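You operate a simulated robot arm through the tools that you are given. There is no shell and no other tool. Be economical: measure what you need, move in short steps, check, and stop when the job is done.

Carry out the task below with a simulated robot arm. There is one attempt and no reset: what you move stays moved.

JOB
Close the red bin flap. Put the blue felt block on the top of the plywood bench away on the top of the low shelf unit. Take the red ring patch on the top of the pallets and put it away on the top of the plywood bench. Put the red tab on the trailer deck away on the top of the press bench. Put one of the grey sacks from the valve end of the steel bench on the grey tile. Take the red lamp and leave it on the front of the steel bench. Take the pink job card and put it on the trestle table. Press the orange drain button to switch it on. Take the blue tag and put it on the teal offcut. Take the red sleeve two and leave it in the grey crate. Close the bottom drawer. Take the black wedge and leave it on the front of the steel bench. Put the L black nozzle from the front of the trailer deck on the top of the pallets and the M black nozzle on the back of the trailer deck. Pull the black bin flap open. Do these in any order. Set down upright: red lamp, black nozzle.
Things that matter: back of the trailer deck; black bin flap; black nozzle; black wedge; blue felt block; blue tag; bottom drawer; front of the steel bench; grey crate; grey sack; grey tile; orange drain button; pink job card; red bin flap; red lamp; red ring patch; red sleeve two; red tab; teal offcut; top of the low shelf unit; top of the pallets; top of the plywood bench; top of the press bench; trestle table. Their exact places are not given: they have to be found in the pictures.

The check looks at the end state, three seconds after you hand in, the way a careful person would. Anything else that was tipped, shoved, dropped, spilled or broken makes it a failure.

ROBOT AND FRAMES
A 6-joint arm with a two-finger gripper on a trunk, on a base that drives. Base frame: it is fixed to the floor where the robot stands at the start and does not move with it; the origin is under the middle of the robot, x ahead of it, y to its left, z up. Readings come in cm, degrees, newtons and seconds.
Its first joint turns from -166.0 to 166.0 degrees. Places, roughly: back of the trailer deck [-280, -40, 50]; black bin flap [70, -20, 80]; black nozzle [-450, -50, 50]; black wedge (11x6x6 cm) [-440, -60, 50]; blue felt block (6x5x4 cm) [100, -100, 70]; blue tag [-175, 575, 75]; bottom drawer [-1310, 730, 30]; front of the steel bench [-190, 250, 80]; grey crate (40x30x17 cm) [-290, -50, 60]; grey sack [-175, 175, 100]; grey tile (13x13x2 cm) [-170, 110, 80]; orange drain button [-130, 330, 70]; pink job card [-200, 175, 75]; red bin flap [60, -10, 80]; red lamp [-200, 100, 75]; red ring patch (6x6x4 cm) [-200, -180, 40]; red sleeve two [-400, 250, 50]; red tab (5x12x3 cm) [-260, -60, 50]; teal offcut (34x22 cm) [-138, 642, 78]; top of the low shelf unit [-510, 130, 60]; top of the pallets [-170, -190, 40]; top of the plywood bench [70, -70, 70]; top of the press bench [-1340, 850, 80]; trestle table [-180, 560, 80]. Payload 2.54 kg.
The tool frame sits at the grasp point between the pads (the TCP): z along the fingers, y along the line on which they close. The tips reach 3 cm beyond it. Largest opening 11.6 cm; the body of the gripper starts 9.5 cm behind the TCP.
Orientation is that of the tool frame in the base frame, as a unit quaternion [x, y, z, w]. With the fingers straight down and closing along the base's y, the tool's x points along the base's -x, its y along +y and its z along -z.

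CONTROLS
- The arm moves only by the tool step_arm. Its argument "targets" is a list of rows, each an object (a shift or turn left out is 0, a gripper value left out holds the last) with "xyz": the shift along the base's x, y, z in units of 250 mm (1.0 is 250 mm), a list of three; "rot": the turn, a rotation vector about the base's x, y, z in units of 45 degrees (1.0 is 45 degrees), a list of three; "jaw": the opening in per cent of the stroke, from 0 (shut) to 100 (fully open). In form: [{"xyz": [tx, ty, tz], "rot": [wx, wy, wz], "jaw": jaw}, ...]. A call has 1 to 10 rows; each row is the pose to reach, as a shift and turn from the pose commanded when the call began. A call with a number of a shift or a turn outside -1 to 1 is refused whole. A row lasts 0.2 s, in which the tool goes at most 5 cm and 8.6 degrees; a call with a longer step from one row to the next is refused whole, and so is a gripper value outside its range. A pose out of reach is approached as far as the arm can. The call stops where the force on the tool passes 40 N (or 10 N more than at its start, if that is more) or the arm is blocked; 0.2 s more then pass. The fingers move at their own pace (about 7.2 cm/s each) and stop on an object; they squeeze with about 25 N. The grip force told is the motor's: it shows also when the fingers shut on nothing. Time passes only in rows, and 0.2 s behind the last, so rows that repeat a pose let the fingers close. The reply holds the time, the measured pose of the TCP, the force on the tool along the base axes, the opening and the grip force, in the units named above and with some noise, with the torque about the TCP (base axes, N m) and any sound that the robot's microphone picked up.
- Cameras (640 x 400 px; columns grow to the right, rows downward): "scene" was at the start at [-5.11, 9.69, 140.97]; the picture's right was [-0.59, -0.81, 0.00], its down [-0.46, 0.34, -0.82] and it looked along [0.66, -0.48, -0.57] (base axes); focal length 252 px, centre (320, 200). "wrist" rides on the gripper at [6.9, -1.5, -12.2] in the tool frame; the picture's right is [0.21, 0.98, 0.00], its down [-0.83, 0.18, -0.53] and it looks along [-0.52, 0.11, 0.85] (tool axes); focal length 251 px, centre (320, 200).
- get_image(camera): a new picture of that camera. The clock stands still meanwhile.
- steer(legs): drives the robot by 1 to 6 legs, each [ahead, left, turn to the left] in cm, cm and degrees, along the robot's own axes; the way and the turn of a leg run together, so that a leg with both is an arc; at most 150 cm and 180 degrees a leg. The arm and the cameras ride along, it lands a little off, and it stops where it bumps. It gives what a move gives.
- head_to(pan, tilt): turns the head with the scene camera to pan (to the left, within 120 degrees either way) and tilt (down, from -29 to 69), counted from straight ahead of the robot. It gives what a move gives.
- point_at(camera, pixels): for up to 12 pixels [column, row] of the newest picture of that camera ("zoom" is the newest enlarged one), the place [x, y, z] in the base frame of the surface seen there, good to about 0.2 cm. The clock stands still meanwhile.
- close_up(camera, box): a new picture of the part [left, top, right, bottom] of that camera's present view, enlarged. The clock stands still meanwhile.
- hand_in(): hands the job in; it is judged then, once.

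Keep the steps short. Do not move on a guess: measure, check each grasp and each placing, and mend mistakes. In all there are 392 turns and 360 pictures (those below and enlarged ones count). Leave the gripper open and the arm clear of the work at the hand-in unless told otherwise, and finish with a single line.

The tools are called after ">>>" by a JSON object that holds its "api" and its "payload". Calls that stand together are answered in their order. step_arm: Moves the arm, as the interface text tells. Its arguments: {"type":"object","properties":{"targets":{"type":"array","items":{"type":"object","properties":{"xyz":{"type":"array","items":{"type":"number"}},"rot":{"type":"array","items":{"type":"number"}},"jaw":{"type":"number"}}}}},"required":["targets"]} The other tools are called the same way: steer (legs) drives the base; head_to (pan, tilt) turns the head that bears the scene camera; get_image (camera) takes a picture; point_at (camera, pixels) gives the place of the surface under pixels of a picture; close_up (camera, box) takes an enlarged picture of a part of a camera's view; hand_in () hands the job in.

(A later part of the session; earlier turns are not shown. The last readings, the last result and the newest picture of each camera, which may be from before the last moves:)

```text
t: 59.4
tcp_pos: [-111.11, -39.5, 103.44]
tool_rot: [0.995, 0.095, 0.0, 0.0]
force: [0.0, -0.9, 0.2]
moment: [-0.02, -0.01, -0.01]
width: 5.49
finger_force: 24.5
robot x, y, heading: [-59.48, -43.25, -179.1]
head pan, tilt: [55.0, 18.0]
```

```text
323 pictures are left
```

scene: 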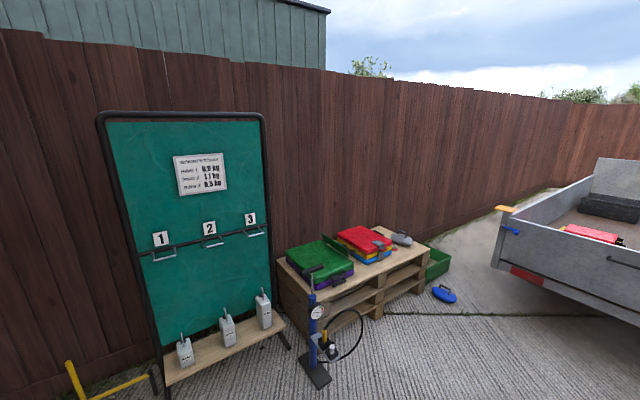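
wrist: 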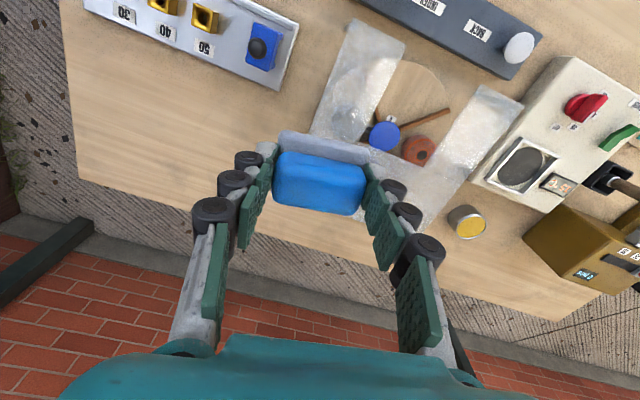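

I look closer toward the trailer and the area beyond where the low shelf should be.

>>> {"api": "head_to", "payload": {"pan": -15, "tilt": 12}}

>>> {"api": "close_up", "payload": {"camera": "scene", "box": [240, 130, 440, 255]}}

>>> {"api": "close_up", "payload": {"camera": "scene", "box": [110, 130, 310, 255]}}

```text
t: 60.8
tcp_pos: [-111.07, -39.53, 103.48]
tool_rot: [0.995, 0.095, 0.0, 0.0]
force: [0.2, -1.0, -1.1]
moment: [0.01, 0.02, 0.0]
width: 5.49
finger_force: 25.2
robot x, y, heading: [-59.48, -43.1, -179.1]
head pan, tilt: [-15.0, 12.0]
```

```text
3.20 times, centred on (340, 192) of scene
```

zoom: 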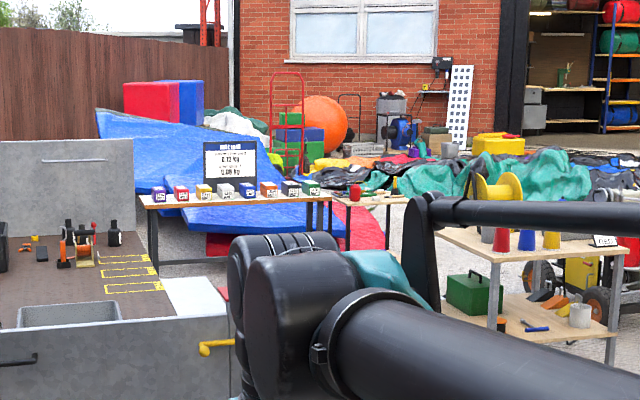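

```text
3.20 times, centred on (210, 192) of scene
```

zoom: 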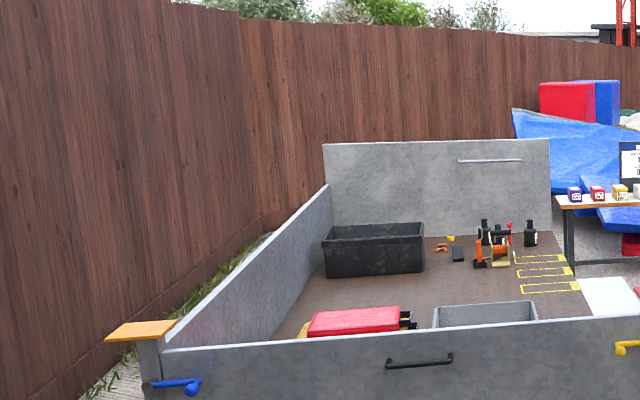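

>>> {"api": "close_up", "payload": {"camera": "scene", "box": [240, 130, 440, 255]}}

>>> {"api": "point_at", "payload": {"camera": "zoom", "pixels": [[190, 200], [370, 200], [355, 190], [470, 240], [500, 240], [525, 240], [550, 240], [520, 330], [100, 255], [200, 300], [60, 200], [580, 320]]}}

```text
3.20 times, centred on (340, 192) of scene
```

zoom: 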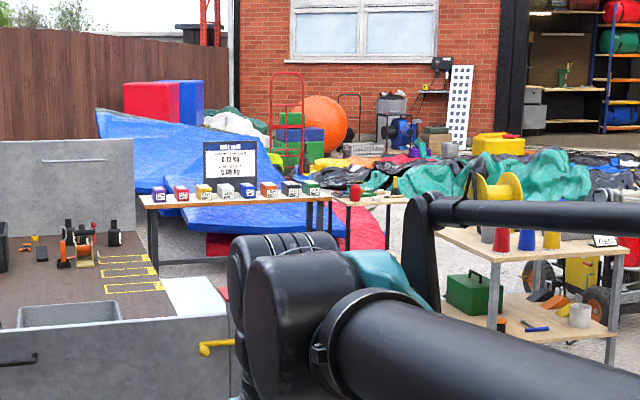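

```text
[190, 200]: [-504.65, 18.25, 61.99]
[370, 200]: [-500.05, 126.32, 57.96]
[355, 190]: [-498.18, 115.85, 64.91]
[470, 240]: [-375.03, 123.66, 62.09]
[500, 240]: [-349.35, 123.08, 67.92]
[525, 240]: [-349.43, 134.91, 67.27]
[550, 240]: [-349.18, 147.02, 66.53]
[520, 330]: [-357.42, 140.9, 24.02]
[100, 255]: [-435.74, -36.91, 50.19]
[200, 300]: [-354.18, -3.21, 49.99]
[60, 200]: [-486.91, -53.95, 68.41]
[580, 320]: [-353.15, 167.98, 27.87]
```

Low shelf unit is around (-500,120,58). I need the clearances between trailer and steel bench; I take a wide picture and measure the edges.

>>> {"api": "head_to", "payload": {"pan": -35, "tilt": 25}}

>>> {"api": "get_image", "payload": {"camera": "scene"}}

>>> {"api": "head_to", "payload": {"pan": 0, "tilt": 25}}

>>> {"api": "get_image", "payload": {"camera": "scene"}}

>>> {"api": "point_at", "payload": {"camera": "scene", "pixels": [[380, 170], [380, 205], [345, 210], [240, 210], [245, 180], [330, 160], [200, 250], [470, 300], [370, 195]]}}

```text
t: 61.6
tcp_pos: [-111.1, -39.49, 103.53]
tool_rot: [0.996, 0.095, 0.0, 0.0]
force: [-0.6, 1.0, -0.2]
moment: [-0.03, 0.01, 0.04]
width: 5.48
finger_force: 24.6
robot x, y, heading: [-58.87, -42.97, -179.0]
head pan, tilt: [-35.0, 25.0]
```

```text
319 pictures are left
```

scene: 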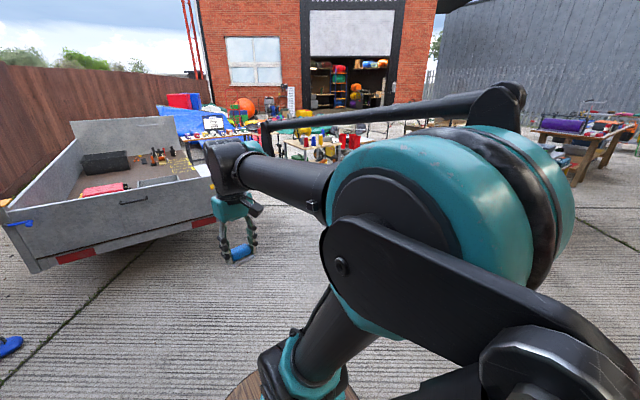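

```text
t: 62.6
tcp_pos: [-111.11, -39.48, 103.46]
tool_rot: [0.995, 0.095, 0.0, -0.001]
force: [-0.3, -1.0, -1.0]
moment: [-0.02, 0.0, 0.03]
width: 5.47
finger_force: 24.6
robot x, y, heading: [-59.37, -43.11, -179.1]
head pan, tilt: [0.0, 25.0]
```

```text
318 pictures are left
```

scene: 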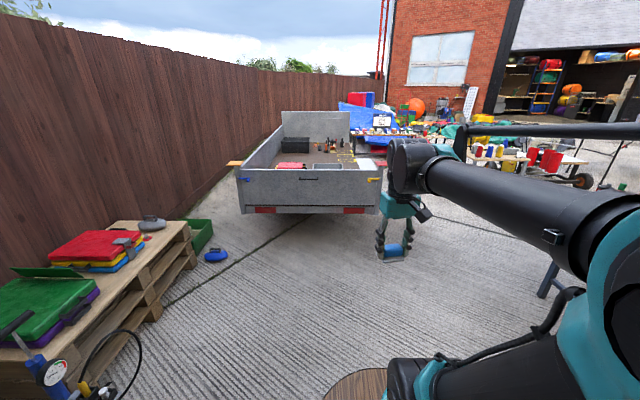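

```text
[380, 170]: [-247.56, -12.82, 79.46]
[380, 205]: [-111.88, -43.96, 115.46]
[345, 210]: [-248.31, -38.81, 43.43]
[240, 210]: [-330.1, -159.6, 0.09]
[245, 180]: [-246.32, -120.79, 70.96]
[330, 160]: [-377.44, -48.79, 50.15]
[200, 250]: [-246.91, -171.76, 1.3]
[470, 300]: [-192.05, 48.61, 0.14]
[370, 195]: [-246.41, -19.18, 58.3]
```

Trailer front is x≈-247, right side y≈-13; steel bench starts beyond about y 90. I go through the corridor at y≈38 and then look.

>>> {"api": "steer", "payload": {"legs": [[91, -81, -1], [140, 0, 0]]}}

>>> {"api": "head_to", "payload": {"pan": -10, "tilt": 25}}

>>> {"api": "get_image", "payload": {"camera": "scene"}}

>>> {"api": "head_to", "payload": {"pan": 70, "tilt": 30}}

>>> {"api": "get_image", "payload": {"camera": "scene"}}

```text
t: 75.1
tcp_pos: [-339.81, 36.91, 103.54]
tool_rot: [0.995, 0.095, 0.0, 0.0]
force: [0.0, -0.3, 0.2]
moment: [-0.03, -0.04, -0.01]
width: 5.5
finger_force: 25.0
robot x, y, heading: [-287.99, 33.33, -178.9]
head pan, tilt: [0.0, 25.0]
```

```text
t: 75.9
tcp_pos: [-339.73, 36.81, 103.5]
tool_rot: [0.995, 0.095, 0.0, 0.0]
force: [-0.2, -0.4, -0.2]
moment: [0.02, -0.03, -0.03]
width: 5.49
finger_force: 25.5
robot x, y, heading: [-288.27, 33.86, -179.1]
head pan, tilt: [-10.0, 25.0]
```

```text
317 pictures are left
```

scene: 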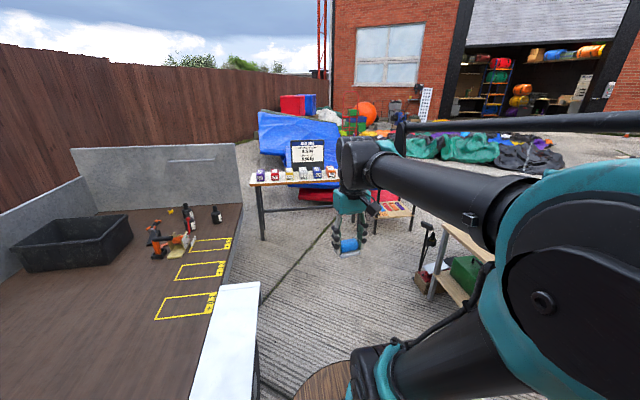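

```text
t: 77.4
tcp_pos: [-339.84, 37.02, 103.55]
tool_rot: [0.995, 0.095, 0.0, 0.0]
force: [0.8, -0.8, -0.7]
moment: [-0.01, 0.0, -0.01]
width: 5.46
finger_force: 25.0
robot x, y, heading: [-288.12, 33.67, -178.8]
head pan, tilt: [70.0, 30.0]
```

```text
316 pictures are left
```

scene: 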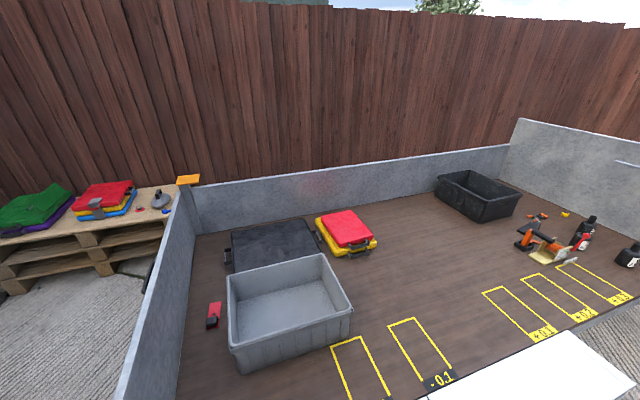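

>>> {"api": "point_at", "payload": {"camera": "scene", "pixels": [[632, 378], [565, 334], [430, 392], [600, 340], [212, 310], [285, 310], [480, 205], [170, 200]]}}

>>> {"api": "head_to", "payload": {"pan": -45, "tilt": 25}}

>>> {"api": "get_image", "payload": {"camera": "scene"}}

```text
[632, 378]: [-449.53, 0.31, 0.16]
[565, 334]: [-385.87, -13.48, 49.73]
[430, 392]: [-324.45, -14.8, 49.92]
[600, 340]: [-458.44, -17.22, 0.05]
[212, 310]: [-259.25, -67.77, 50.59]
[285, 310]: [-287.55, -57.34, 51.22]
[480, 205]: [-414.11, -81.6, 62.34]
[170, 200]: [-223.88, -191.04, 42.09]
```

```text
t: 79.3
tcp_pos: [-339.89, 36.85, 103.6]
tool_rot: [0.996, 0.095, 0.0, 0.0]
force: [-0.3, 0.6, -0.6]
moment: [0.01, -0.02, 0.0]
width: 5.47
finger_force: 25.1
robot x, y, heading: [-287.87, 33.5, -178.9]
head pan, tilt: [-45.0, 25.0]
```

```text
315 pictures are left
```

scene: 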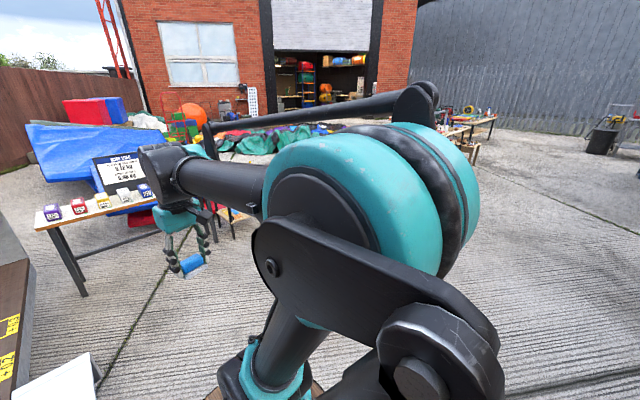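

I continue ahead, shifting a bit right (y≈50), to stand in front of the low shelf.

>>> {"api": "steer", "payload": {"legs": [[60, -17, 0], [75, 0, 0]]}}

>>> {"api": "head_to", "payload": {"pan": -25, "tilt": 40}}

>>> {"api": "get_image", "payload": {"camera": "scene"}}

>>> {"api": "get_image", "payload": {"camera": "wrist"}}

```text
t: 86.5
tcp_pos: [-476.06, 49.53, 103.53]
tool_rot: [0.995, 0.102, 0.0, 0.0]
force: [-0.3, 1.3, -0.6]
moment: [-0.02, -0.01, -0.01]
width: 5.5
finger_force: 25.0
robot x, y, heading: [-424.51, 46.66, -178.4]
head pan, tilt: [-45.0, 25.0]
```

```text
t: 87.4
tcp_pos: [-476.12, 49.45, 103.56]
tool_rot: [0.995, 0.102, -0.001, 0.0]
force: [0.6, 0.0, -0.1]
moment: [-0.01, -0.01, 0.01]
width: 5.5
finger_force: 24.5
robot x, y, heading: [-424.65, 46.53, -178.3]
head pan, tilt: [-25.0, 40.0]
```

```text
314 pictures are left
```

scene: 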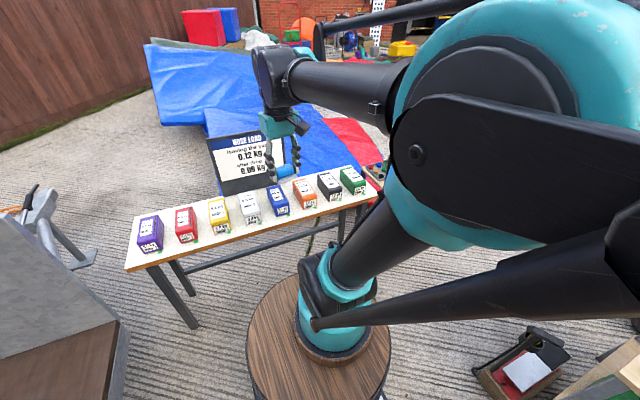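

```text
313 pictures are left
```

wrist: 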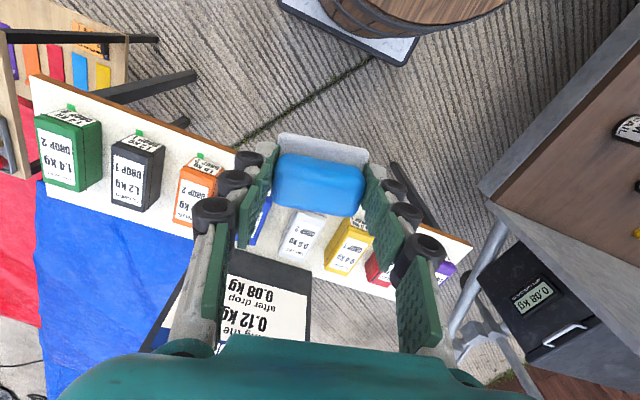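

The arm hides the low shelf. I turn right about 42° so the arm and wrist camera face it.

>>> {"api": "steer", "payload": {"legs": [[0, 0, -42]]}}

>>> {"api": "get_image", "payload": {"camera": "wrist"}}

>>> {"api": "head_to", "payload": {"pan": 35, "tilt": 35}}

>>> {"api": "get_image", "payload": {"camera": "scene"}}

```text
t: 89.8
tcp_pos: [-460.46, 84.16, 103.49]
tool_rot: [0.963, -0.271, 0.001, -0.001]
force: [0.3, -1.0, -0.1]
moment: [0.0, 0.0, 0.0]
width: 5.43
finger_force: 25.2
robot x, y, heading: [-424.57, 46.61, 138.6]
head pan, tilt: [-25.0, 40.0]
```

```text
312 pictures are left
```

wrist: 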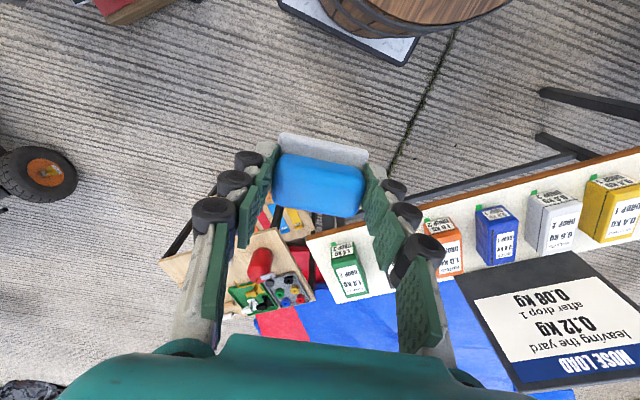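

```text
t: 91.1
tcp_pos: [-460.36, 84.24, 103.54]
tool_rot: [0.962, -0.271, 0.001, 0.001]
force: [-0.1, -0.2, -1.1]
moment: [0.01, 0.0, 0.01]
width: 5.44
finger_force: 24.5
robot x, y, heading: [-424.34, 46.75, 138.7]
head pan, tilt: [35.0, 35.0]
```

```text
311 pictures are left
```

scene: 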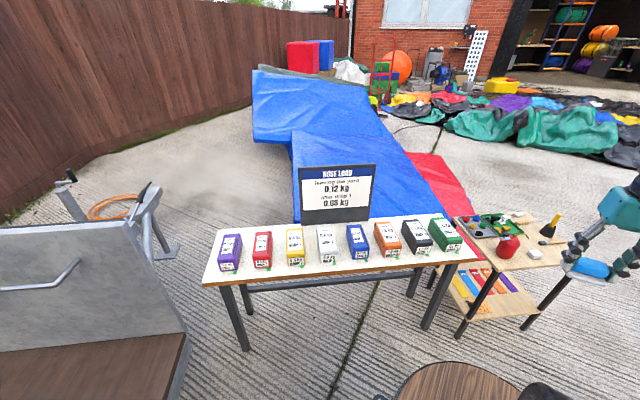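

Now the low shelf is visible right of the box table. I zoom on it and find free space.

>>> {"api": "close_up", "payload": {"camera": "scene", "box": [430, 190, 630, 340]}}

>>> {"api": "point_at", "payload": {"camera": "zoom", "pixels": [[120, 80], [205, 155], [250, 170], [300, 185], [395, 100], [330, 75], [270, 250], [355, 200], [330, 210], [395, 220], [380, 120], [245, 235]]}}

```text
2.67 times, centred on (530, 265) of scene
```

zoom: 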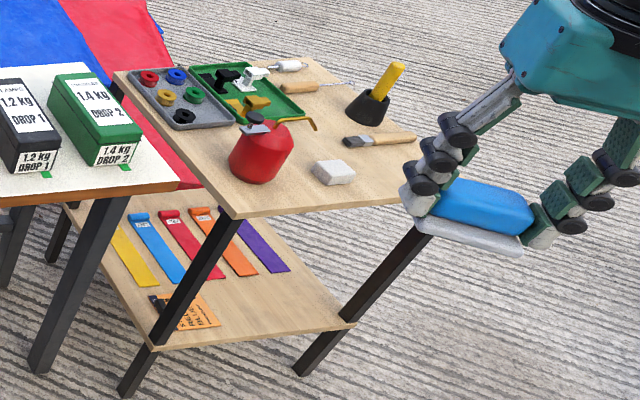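

```text
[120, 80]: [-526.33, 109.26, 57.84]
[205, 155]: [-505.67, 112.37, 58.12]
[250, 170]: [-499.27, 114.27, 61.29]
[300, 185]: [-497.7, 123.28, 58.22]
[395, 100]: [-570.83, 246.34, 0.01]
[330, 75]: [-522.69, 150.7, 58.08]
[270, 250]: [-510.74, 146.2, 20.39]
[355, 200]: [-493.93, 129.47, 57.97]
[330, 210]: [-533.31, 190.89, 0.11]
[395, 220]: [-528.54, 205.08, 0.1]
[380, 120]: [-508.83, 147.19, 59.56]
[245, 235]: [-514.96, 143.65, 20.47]
```

>>> {"api": "point_at", "payload": {"camera": "zoom", "pixels": [[242, 212], [400, 180], [318, 182], [353, 180], [335, 160], [350, 140], [285, 165], [315, 130], [345, 120], [320, 105], [375, 165], [255, 190]]}}

>>> {"api": "close_up", "payload": {"camera": "wrist", "box": [150, 200, 330, 320]}}

```text
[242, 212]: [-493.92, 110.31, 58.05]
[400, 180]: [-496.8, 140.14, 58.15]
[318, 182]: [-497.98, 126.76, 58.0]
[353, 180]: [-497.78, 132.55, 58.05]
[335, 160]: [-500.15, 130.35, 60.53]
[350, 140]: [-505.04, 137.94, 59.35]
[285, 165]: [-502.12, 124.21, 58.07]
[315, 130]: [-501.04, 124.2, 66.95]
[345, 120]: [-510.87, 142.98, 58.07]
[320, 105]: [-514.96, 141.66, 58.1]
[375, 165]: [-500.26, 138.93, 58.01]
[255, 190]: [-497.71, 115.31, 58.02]
```

```text
3.33 times, centred on (240, 260) of wrist
```

zoom: 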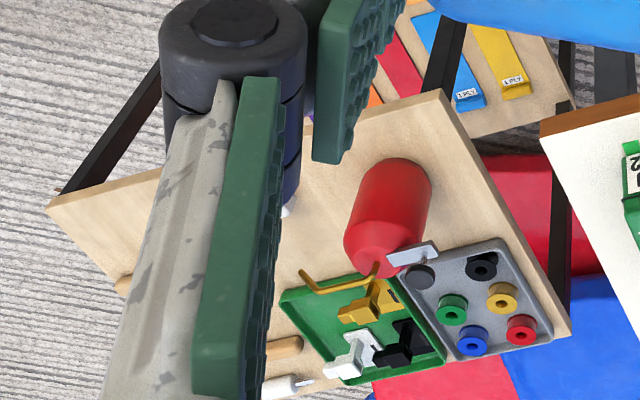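

>>> {"api": "point_at", "payload": {"camera": "zoom", "pixels": [[52, 208], [436, 95], [100, 210], [75, 235], [295, 170], [330, 250], [125, 205], [110, 260]]}}

```text
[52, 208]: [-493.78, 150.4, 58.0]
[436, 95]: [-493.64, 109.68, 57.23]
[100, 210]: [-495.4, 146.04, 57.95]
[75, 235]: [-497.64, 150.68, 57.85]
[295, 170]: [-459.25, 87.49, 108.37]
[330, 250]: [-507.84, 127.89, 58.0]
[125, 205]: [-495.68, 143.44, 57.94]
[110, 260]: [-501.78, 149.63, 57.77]
```

Shelf top: x -493.5 to -527, y 109.5 to 151. Free spot: (-498.5,141). I check the box-table corner before driving nearer.

>>> {"api": "point_at", "payload": {"camera": "scene", "pixels": [[477, 257], [205, 283], [470, 380], [432, 327]]}}

```text
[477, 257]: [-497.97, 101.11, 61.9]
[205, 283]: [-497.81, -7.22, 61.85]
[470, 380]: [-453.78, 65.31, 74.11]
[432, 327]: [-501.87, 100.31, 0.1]
```

>>> {"api": "steer", "payload": {"legs": [[27, 0, 0]]}}

>>> {"api": "step_arm", "payload": {"targets": [{"xyz": [0, 0, 0], "rot": [0, 0, 0.18]}, {"xyz": [0, 0.1, 0], "rot": [0, 0, 0.36]}, {"xyz": [0, 0.25, 0], "rot": [0, 0, 0.54]}, {"xyz": [0, 0.4, 0], "rot": [0, 0, 0.698]}]}}

```text
t: 93.0
tcp_pos: [-480.57, 102.44, 103.5]
tool_rot: [0.962, -0.274, -0.001, 0.0]
force: [0.0, -0.4, -0.7]
moment: [0.03, 0.01, 0.03]
width: 5.44
finger_force: 25.4
robot x, y, heading: [-444.84, 64.95, 138.6]
head pan, tilt: [35.0, 35.0]
```

```text
t: 94.0
tcp_pos: [-480.49, 112.32, 103.49]
tool_rot: [1.0, -0.002, 0.0, 0.0]
force: [0.1, -1.1, -1.1]
moment: [0.03, 0.03, -0.02]
width: 5.47
finger_force: 25.4
robot x, y, heading: [-444.77, 64.61, 138.3]
head pan, tilt: [35.0, 35.0]
```

>>> {"api": "step_arm", "payload": {"targets": [{"xyz": [-0.1, 0.16, 0]}, {"xyz": [-0.2, 0.32, 0]}, {"xyz": [-0.3, 0.48, 0]}, {"xyz": [-0.4, 0.64, 0]}, {"xyz": [-0.5, 0.8, 0]}, {"xyz": [-0.6, 0.96, 0]}, {"xyz": [-0.6, 0.96, -0.19]}, {"xyz": [-0.6, 0.96, -0.38]}]}}

>>> {"api": "step_arm", "payload": {"targets": [{"xyz": [-0.06, 0.1, -0.1]}, {"xyz": [-0.12, 0.19, -0.2]}, {"xyz": [-0.12, 0.19, -0.38]}, {"xyz": [-0.12, 0.19, -0.56]}, {"xyz": [-0.12, 0.19, -0.74]}, {"xyz": [-0.12, 0.19, -0.9]}]}}

>>> {"api": "get_image", "payload": {"camera": "wrist"}}

>>> {"api": "close_up", "payload": {"camera": "scene", "box": [430, 190, 640, 340]}}

```text
t: 95.8
tcp_pos: [-495.67, 136.44, 94.02]
tool_rot: [1.0, -0.003, 0.0, 0.001]
force: [0.8, 0.2, -0.6]
moment: [0.02, -0.02, 0.0]
width: 5.47
finger_force: 25.1
robot x, y, heading: [-444.76, 64.93, 138.1]
head pan, tilt: [35.0, 35.0]
```

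```text
t: 97.2
tcp_pos: [-498.4, 141.24, 71.43]
tool_rot: [1.0, -0.003, 0.001, 0.0]
force: [-0.3, -0.8, -1.0]
moment: [0.08, 0.04, 0.01]
width: 5.48
finger_force: 25.8
robot x, y, heading: [-444.76, 64.69, 138.0]
head pan, tilt: [35.0, 35.0]
```

```text
308 pictures are left
```

wrist: 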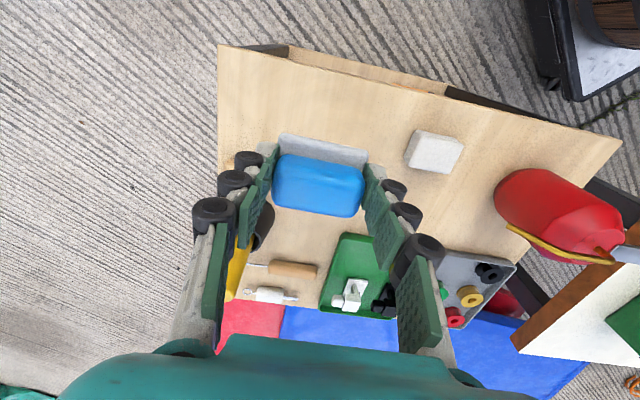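

```text
2.67 times, centred on (535, 265) of scene
```

zoom: 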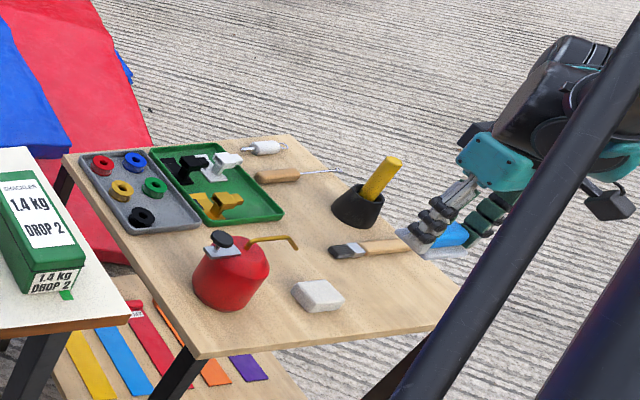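

>>> {"api": "point_at", "payload": {"camera": "zoom", "pixels": [[390, 247], [345, 252], [408, 240], [370, 205], [380, 220], [400, 225]]}}

```text
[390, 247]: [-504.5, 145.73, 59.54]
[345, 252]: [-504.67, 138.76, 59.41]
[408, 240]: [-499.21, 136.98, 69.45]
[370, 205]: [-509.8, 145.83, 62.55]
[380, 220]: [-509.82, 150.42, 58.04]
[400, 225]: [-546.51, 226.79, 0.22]
```

Brush is at x≈-504.5, so I shift the block to x≈-497.6 and lower to the top (TCP z≈62).

>>> {"api": "step_arm", "payload": {"targets": [{"xyz": [0.032, 0, -0.15]}, {"xyz": [0.032, 0, -0.3]}, {"xyz": [0.032, 0, -0.365]}, {"xyz": [0.032, 0, -0.375]}]}}

```text
t: 98.2
tcp_pos: [-497.74, 141.16, 62.08]
tool_rot: [1.0, -0.003, 0.0, -0.001]
force: [-0.6, -0.3, -0.1]
moment: [-0.02, -0.05, 0.02]
width: 5.48
finger_force: 24.9
robot x, y, heading: [-444.98, 64.75, 138.2]
head pan, tilt: [35.0, 35.0]
```

Just above. Down slightly until contact, then open a bit and rise.

>>> {"api": "step_arm", "payload": {"targets": [{"xyz": [0, 0, -0.012]}, {"xyz": [0, 0, -0.018]}, {"xyz": [0, 0, -0.018], "jaw": 75}, {"xyz": [0, 0, -0.018]}, {"xyz": [0, 0, 0.15]}, {"xyz": [0, 0, 0.33]}, {"xyz": [0.05, -0.1, 0.5]}, {"xyz": [0.1, -0.2, 0.66]}]}}

>>> {"api": "get_image", "payload": {"camera": "wrist"}}

```text
refused: row 7 steps farther than a row can; nothing moved
```

```text
306 pictures are left
```

wrist: 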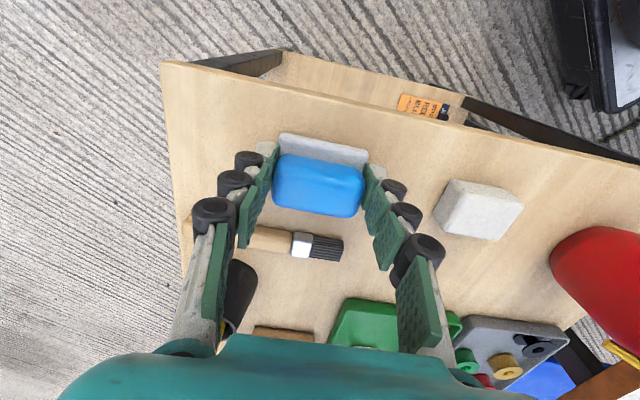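

>>> {"api": "step_arm", "payload": {"targets": [{"xyz": [0, 0, -0.012]}, {"xyz": [0, 0, -0.018]}, {"xyz": [0, 0, -0.018], "jaw": 70}, {"xyz": [0, 0, -0.018]}, {"xyz": [0, 0, 0.15]}, {"xyz": [0, 0, 0.33]}, {"xyz": [0.05, -0.08, 0.49]}, {"xyz": [0.1, -0.16, 0.65]}]}}

>>> {"api": "get_image", "payload": {"camera": "wrist"}}

```text
t: 100.0
tcp_pos: [-495.72, 137.37, 78.54]
tool_rot: [1.0, -0.004, 0.0, -0.001]
force: [-0.2, 0.1, -0.5]
moment: [-0.05, -0.01, -0.02]
width: 8.08
finger_force: 0.0
robot x, y, heading: [-445.0, 65.08, 138.6]
head pan, tilt: [35.0, 35.0]
```

```text
305 pictures are left
```

wrist: 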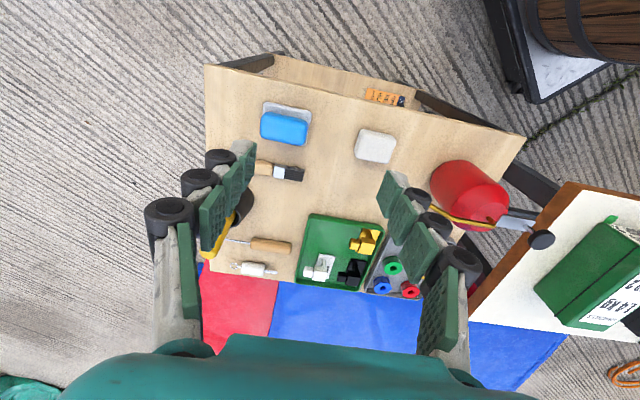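

Blue block stands on the low shelf. I raise and retract the arm, then turn toward the red sleeves (about (-400,250)).

>>> {"api": "step_arm", "payload": {"targets": [{"xyz": [0, 0, 0.19]}, {"xyz": [0, 0, 0.38]}, {"xyz": [0, 0, 0.57]}, {"xyz": [0, 0, 0.76]}, {"xyz": [0, 0, 0.95]}, {"xyz": [0.1, -0.14, 1.0]}, {"xyz": [0.2, -0.28, 1.0]}, {"xyz": [0.3, -0.42, 1.0]}, {"xyz": [0.4, -0.56, 1.0]}, {"xyz": [0.5, -0.7, 1.0]}]}}

>>> {"api": "steer", "payload": {"legs": [[0, 0, -62]]}}

>>> {"api": "head_to", "payload": {"pan": 15, "tilt": 30}}

>>> {"api": "get_image", "payload": {"camera": "scene"}}

>>> {"api": "head_to", "payload": {"pan": -50, "tilt": 30}}

>>> {"api": "get_image", "payload": {"camera": "scene"}}

```text
t: 102.2
tcp_pos: [-482.91, 119.89, 103.57]
tool_rot: [1.0, -0.003, 0.0, 0.0]
force: [0.1, -0.4, -0.1]
moment: [-0.05, 0.0, 0.03]
width: 8.11
finger_force: 0.1
robot x, y, heading: [-444.84, 64.89, 138.2]
head pan, tilt: [35.0, 35.0]
```

```text
t: 105.4
tcp_pos: [-412.03, 123.03, 103.65]
tool_rot: [0.845, -0.535, 0.0, 0.0]
force: [0.8, 0.6, 0.1]
moment: [-0.05, -0.03, 0.0]
width: 8.11
finger_force: 0.0
robot x, y, heading: [-445.0, 64.84, 73.9]
head pan, tilt: [35.0, 35.0]
```

```text
t: 106.2
tcp_pos: [-411.92, 123.04, 103.53]
tool_rot: [0.845, -0.535, 0.001, 0.0]
force: [0.1, 0.4, 0.8]
moment: [0.02, 0.0, 0.03]
width: 8.13
finger_force: 0.0
robot x, y, heading: [-444.7, 65.11, 73.9]
head pan, tilt: [15.0, 30.0]
```

```text
304 pictures are left
```

scene: 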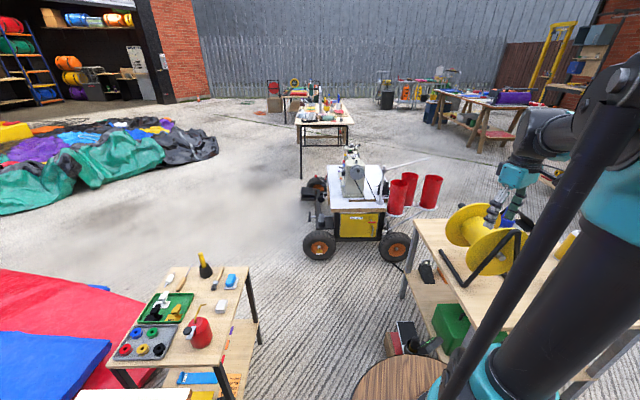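

```text
t: 107.6
tcp_pos: [-412.04, 123.1, 103.6]
tool_rot: [0.845, -0.534, 0.0, 0.0]
force: [-0.9, -0.5, 0.4]
moment: [0.01, 0.0, -0.02]
width: 8.1
finger_force: 0.1
robot x, y, heading: [-445.14, 64.55, 74.1]
head pan, tilt: [-50.0, 30.0]
```

```text
303 pictures are left
```

scene: 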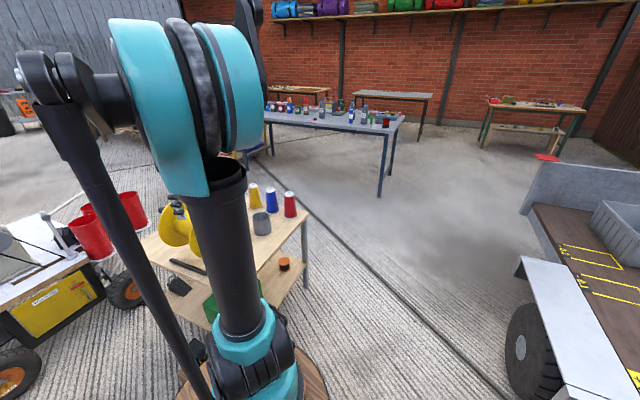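

Three red sleeves hang by the wheeled cart. I zoom in.

>>> {"api": "head_to", "payload": {"pan": 15, "tilt": 30}}

>>> {"api": "close_up", "payload": {"camera": "scene", "box": [290, 130, 480, 260]}}

>>> {"api": "point_at", "payload": {"camera": "zoom", "pixels": [[365, 215], [400, 180], [480, 195], [365, 170], [400, 145], [485, 155], [340, 155], [250, 180], [360, 255], [470, 250], [150, 200], [200, 250]]}}

```text
t: 108.9
tcp_pos: [-411.95, 123.03, 103.41]
tool_rot: [0.845, -0.535, 0.0, 0.0]
force: [-0.1, 0.3, 0.2]
moment: [-0.01, -0.02, -0.02]
width: 8.12
finger_force: 0.0
robot x, y, heading: [-444.73, 64.94, 74.0]
head pan, tilt: [15.0, 30.0]
```

```text
3.08 times, centred on (385, 195) of scene
```

zoom: 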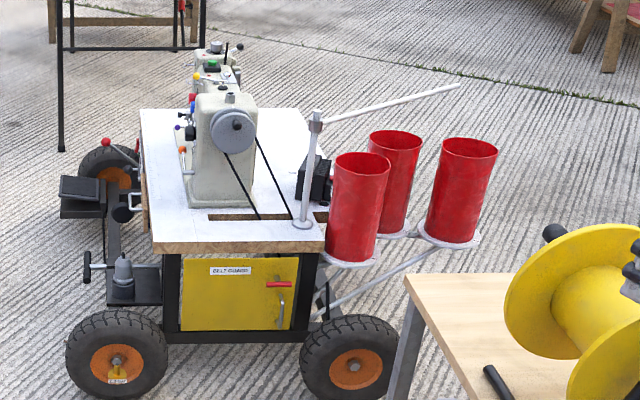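

```text
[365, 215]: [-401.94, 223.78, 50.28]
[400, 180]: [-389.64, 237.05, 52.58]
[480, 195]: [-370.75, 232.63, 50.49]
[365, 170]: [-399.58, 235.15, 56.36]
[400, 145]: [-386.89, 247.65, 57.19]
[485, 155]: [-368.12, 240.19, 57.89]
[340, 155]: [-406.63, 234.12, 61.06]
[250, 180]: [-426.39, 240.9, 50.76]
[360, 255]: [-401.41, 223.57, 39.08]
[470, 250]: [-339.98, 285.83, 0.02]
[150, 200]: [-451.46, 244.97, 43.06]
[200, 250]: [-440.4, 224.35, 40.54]
```

>>> {"api": "get_image", "payload": {"camera": "scene"}}

>>> {"api": "point_at", "payload": {"camera": "scene", "pixels": [[416, 222], [390, 345], [404, 295], [430, 262], [320, 245], [258, 340], [305, 190], [340, 385], [395, 355]]}}

>>> {"api": "close_up", "payload": {"camera": "scene", "box": [370, 160, 460, 225]}}

```text
301 pictures are left
```

scene: 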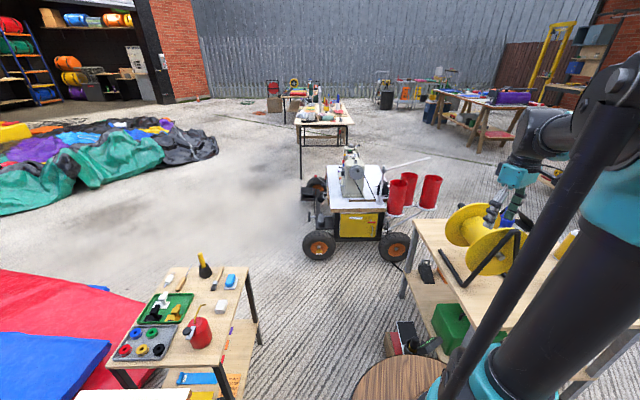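

```text
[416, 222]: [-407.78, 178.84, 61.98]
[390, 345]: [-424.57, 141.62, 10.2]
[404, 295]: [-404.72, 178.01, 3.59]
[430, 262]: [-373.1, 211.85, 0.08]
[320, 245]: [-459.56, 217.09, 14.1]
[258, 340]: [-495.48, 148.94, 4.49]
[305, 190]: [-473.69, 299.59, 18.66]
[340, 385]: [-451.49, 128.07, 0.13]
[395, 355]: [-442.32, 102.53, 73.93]
```

```text
6.15 times, centred on (415, 192) of scene
```

zoom: 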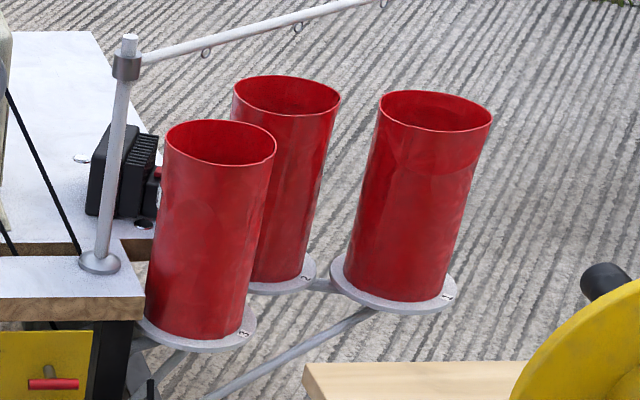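

The plates bear numbers. I zoom to read them.

>>> {"api": "close_up", "payload": {"camera": "scene", "box": [400, 198, 440, 212]}}

>>> {"api": "close_up", "payload": {"camera": "scene", "box": [395, 195, 420, 218]}}

```text
16.00 times, centred on (420, 205) of scene
```

zoom: 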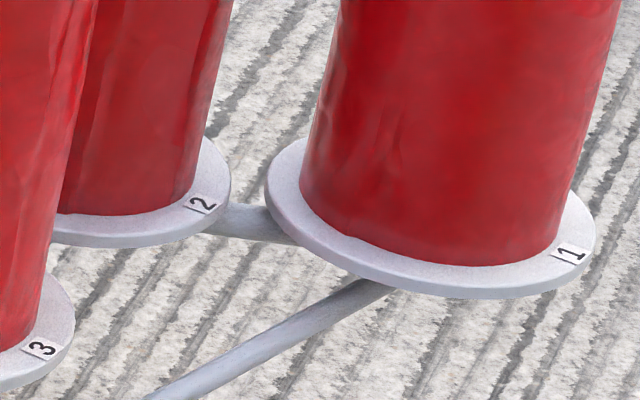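

```text
16.00 times, centred on (408, 206) of scene
```

zoom: 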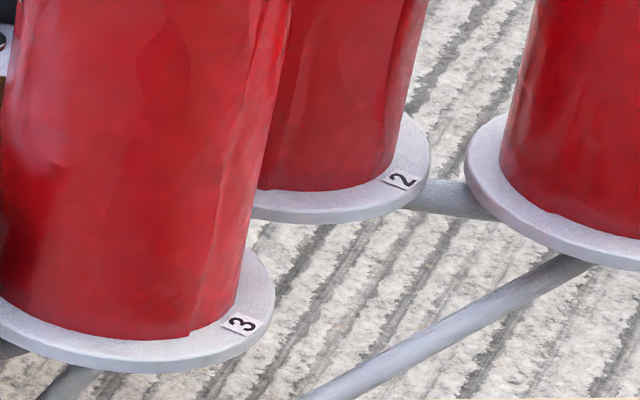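

Sleeve two is the back one. I measure sleeve tops and the rod above them.

>>> {"api": "close_up", "payload": {"camera": "scene", "box": [370, 150, 460, 215]}}

>>> {"api": "point_at", "payload": {"camera": "zoom", "pixels": [[233, 150], [339, 160], [290, 137], [300, 175], [380, 157], [493, 178], [165, 190], [277, 215], [125, 110], [250, 95], [380, 60], [420, 50]]}}

```text
6.15 times, centred on (415, 182) of scene
```

zoom: 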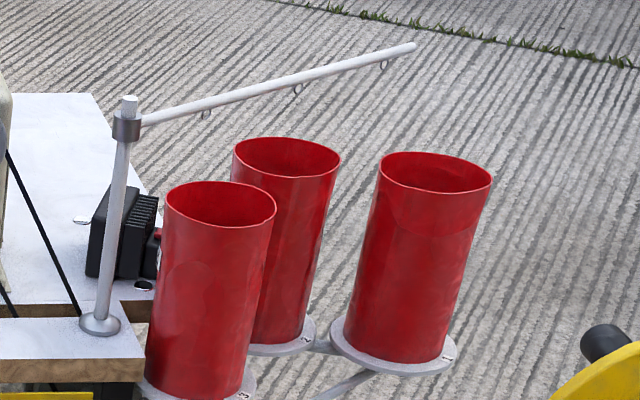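

```text
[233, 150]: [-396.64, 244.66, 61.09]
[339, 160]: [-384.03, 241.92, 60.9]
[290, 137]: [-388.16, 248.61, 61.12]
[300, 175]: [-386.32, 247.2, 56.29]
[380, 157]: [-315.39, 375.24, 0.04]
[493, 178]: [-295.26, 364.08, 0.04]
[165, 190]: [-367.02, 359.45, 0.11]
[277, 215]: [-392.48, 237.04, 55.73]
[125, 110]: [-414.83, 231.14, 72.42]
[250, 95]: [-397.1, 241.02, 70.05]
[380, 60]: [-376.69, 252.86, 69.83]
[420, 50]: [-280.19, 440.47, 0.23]
```

Sleeve two is about 12.5 cm wide at z 61, with a rod crossing above it at z≈70, so I will grip its wall from the -y side and slide it out. Best standing place: about (-298,225), east of the cart. I turn to heading 180 and drive back through the corridor.

>>> {"api": "steer", "payload": {"legs": [[0, 0, 106], [-150, 15, 0], [0, -100, 0]]}}

>>> {"api": "head_to", "payload": {"pan": -40, "tilt": 30}}

>>> {"api": "get_image", "payload": {"camera": "scene"}}

```text
refused: leg 2 is longer than a leg can be; nothing moved
```

```text
t: 110.2
tcp_pos: [-411.94, 122.98, 103.59]
tool_rot: [0.845, -0.534, 0.0, -0.001]
force: [-0.6, -0.3, 0.6]
moment: [0.01, 0.01, 0.0]
width: 8.13
finger_force: 0.1
robot x, y, heading: [-444.92, 64.92, 74.1]
head pan, tilt: [-40.0, 30.0]
```

```text
296 pictures are left
```

scene: 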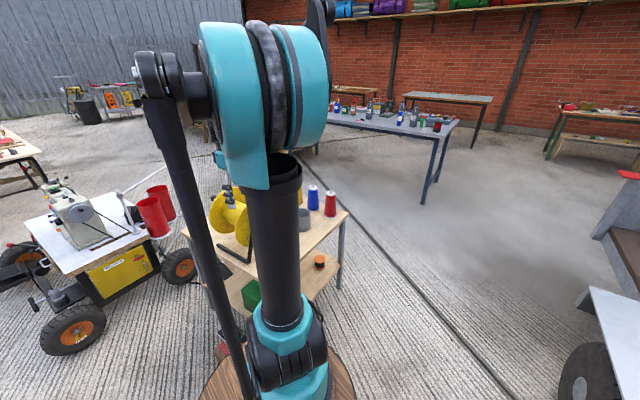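

>>> {"api": "steer", "payload": {"legs": [[0, 0, 106], [-120, 15, 0], [-40, 0, 0], [0, -60, 0]]}}

>>> {"api": "head_to", "payload": {"pan": -60, "tilt": 25}}

>>> {"api": "get_image", "payload": {"camera": "scene"}}

```text
t: 126.0
tcp_pos: [-352.62, 127.26, 103.53]
tool_rot: [0.926, 0.378, 0.0, 0.0]
force: [-0.6, -0.8, 0.9]
moment: [0.04, 0.0, 0.01]
width: 8.12
finger_force: 0.1
robot x, y, heading: [-286.89, 115.19, -177.0]
head pan, tilt: [-40.0, 30.0]
```

```text
t: 126.8
tcp_pos: [-352.47, 127.1, 103.47]
tool_rot: [0.926, 0.378, 0.0, 0.0]
force: [0.9, 0.1, 0.8]
moment: [0.02, -0.02, -0.01]
width: 8.11
finger_force: 0.1
robot x, y, heading: [-286.89, 115.0, -176.9]
head pan, tilt: [-60.0, 25.0]
```

```text
295 pictures are left
```

scene: 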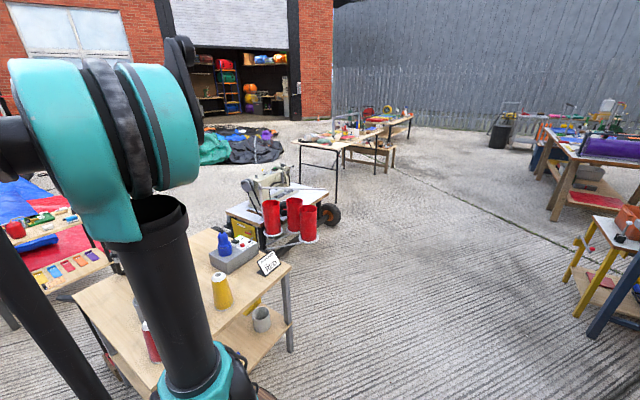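

>>> {"api": "steer", "payload": {"legs": [[0, -110, -3], [8, 0, 0]]}}

>>> {"api": "head_to", "payload": {"pan": 25, "tilt": 35}}

>>> {"api": "get_image", "payload": {"camera": "scene"}}

>>> {"api": "get_image", "payload": {"camera": "wrist"}}

```text
t: 133.1
tcp_pos: [-363.72, 240.04, 103.57]
tool_rot: [0.933, 0.36, 0.0, -0.001]
force: [0.2, 0.4, -0.1]
moment: [-0.01, -0.03, -0.02]
width: 8.12
finger_force: 0.0
robot x, y, heading: [-298.64, 225.3, -179.1]
head pan, tilt: [-60.0, 25.0]
```

```text
t: 134.7
tcp_pos: [-363.68, 240.06, 103.52]
tool_rot: [0.933, 0.36, 0.0, 0.0]
force: [0.6, 0.3, 0.0]
moment: [0.01, 0.02, 0.02]
width: 8.14
finger_force: 0.1
robot x, y, heading: [-298.35, 225.5, -179.1]
head pan, tilt: [25.0, 35.0]
```

```text
294 pictures are left
```

scene: 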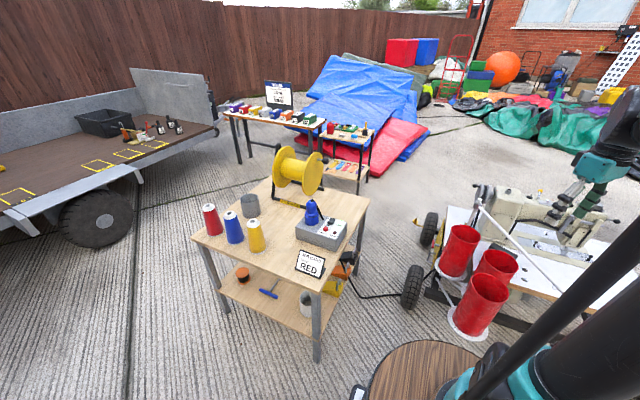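

```text
293 pictures are left
```

wrist: 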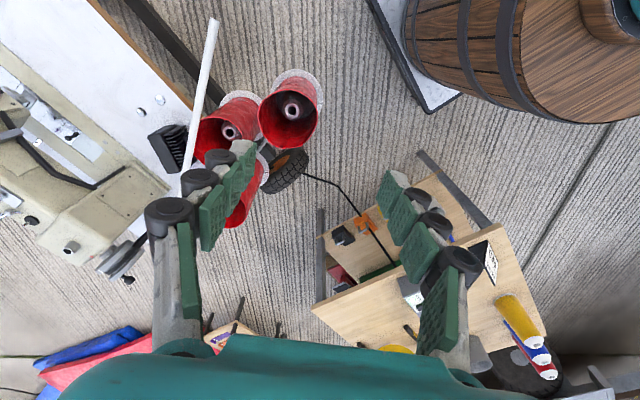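

>>> {"api": "close_up", "payload": {"camera": "wrist", "box": [130, 50, 350, 240]}}

>>> {"api": "point_at", "payload": {"camera": "zoom", "pixels": [[375, 165], [545, 165], [440, 250], [495, 290], [190, 230], [365, 215], [205, 300], [330, 150], [285, 235], [475, 165], [235, 10], [160, 340]]}}

>>> {"api": "close_up", "payload": {"camera": "scene", "box": [420, 200, 580, 345]}}

```text
2.11 times, centred on (240, 145) of wrist
```

zoom: 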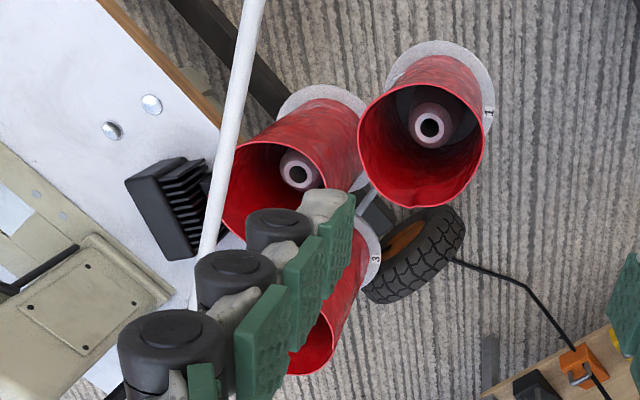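

```text
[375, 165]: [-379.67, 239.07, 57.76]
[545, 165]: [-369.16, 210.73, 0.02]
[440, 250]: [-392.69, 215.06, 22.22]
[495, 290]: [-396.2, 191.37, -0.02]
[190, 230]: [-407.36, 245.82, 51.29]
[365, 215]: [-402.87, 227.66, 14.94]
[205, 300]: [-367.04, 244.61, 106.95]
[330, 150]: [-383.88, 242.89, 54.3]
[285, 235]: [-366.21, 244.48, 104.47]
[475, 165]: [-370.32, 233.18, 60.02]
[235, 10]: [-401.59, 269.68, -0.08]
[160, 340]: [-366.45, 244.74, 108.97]
```

```text
2.76 times, centred on (500, 272) of scene
```

zoom: 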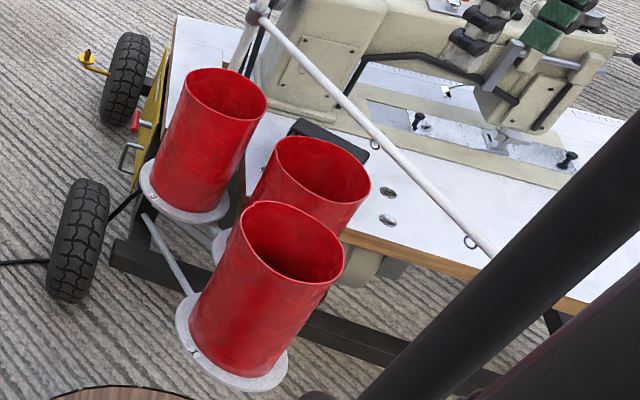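

>>> {"api": "point_at", "payload": {"camera": "zoom", "pixels": [[277, 150], [369, 184], [340, 203], [315, 137], [345, 150], [282, 180], [375, 135], [440, 195], [310, 60], [186, 78], [265, 105], [342, 262]]}}

>>> {"api": "point_at", "payload": {"camera": "zoom", "pixels": [[243, 210], [285, 202], [250, 250], [300, 282], [340, 245], [350, 165], [300, 150], [235, 70], [225, 120]]}}

```text
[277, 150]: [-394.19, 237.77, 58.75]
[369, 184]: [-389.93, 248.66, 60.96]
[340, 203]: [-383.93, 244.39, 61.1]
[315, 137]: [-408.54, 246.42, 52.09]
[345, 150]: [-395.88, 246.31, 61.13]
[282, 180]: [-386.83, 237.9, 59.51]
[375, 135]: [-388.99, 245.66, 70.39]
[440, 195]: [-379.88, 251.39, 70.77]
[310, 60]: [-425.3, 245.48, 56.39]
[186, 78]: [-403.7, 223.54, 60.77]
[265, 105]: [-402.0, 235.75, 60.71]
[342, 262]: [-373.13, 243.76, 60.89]
```

```text
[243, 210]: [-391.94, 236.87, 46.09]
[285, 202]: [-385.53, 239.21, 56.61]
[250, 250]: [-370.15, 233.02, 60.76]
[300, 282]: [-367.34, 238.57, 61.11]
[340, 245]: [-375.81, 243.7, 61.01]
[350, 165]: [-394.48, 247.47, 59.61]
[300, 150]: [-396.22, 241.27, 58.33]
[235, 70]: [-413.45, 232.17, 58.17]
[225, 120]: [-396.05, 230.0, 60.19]
```

Sleeve 2: centre (-390.3,242.7), radius 6.3. A boss shows inside each sleeve; I measure its height and the hooks.

>>> {"api": "close_up", "payload": {"camera": "wrist", "box": [180, 80, 320, 165]}}

>>> {"api": "point_at", "payload": {"camera": "zoom", "pixels": [[228, 222], [244, 232], [232, 200], [500, 115], [518, 127], [510, 150], [220, 260], [480, 180], [160, 215], [120, 100], [60, 290]]}}

>>> {"api": "close_up", "payload": {"camera": "scene", "box": [480, 210, 560, 290]}}

```text
4.57 times, centred on (250, 122) of wrist
```

zoom: 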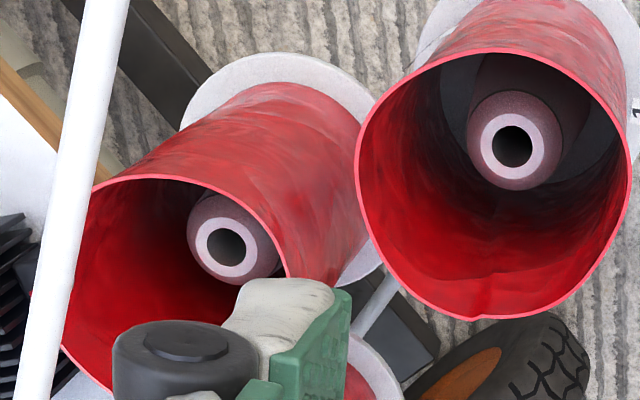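

```text
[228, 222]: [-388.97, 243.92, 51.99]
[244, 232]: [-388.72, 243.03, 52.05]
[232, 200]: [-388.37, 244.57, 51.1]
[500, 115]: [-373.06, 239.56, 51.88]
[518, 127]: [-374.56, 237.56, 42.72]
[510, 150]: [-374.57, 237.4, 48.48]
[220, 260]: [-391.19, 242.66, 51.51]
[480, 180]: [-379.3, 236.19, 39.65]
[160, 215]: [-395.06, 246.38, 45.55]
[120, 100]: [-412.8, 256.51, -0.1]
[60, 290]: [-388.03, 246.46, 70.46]
```

```text
5.00 times, centred on (520, 250) of scene
```

zoom: 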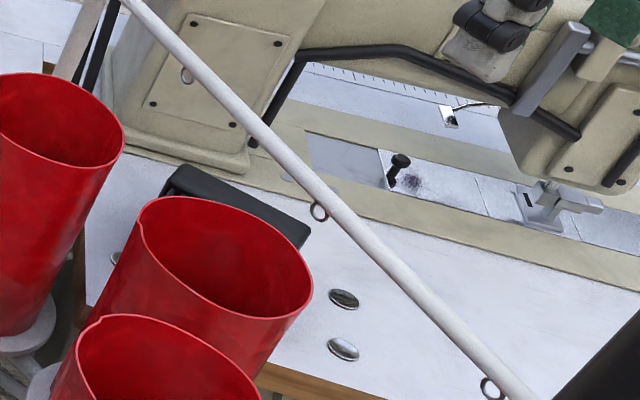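

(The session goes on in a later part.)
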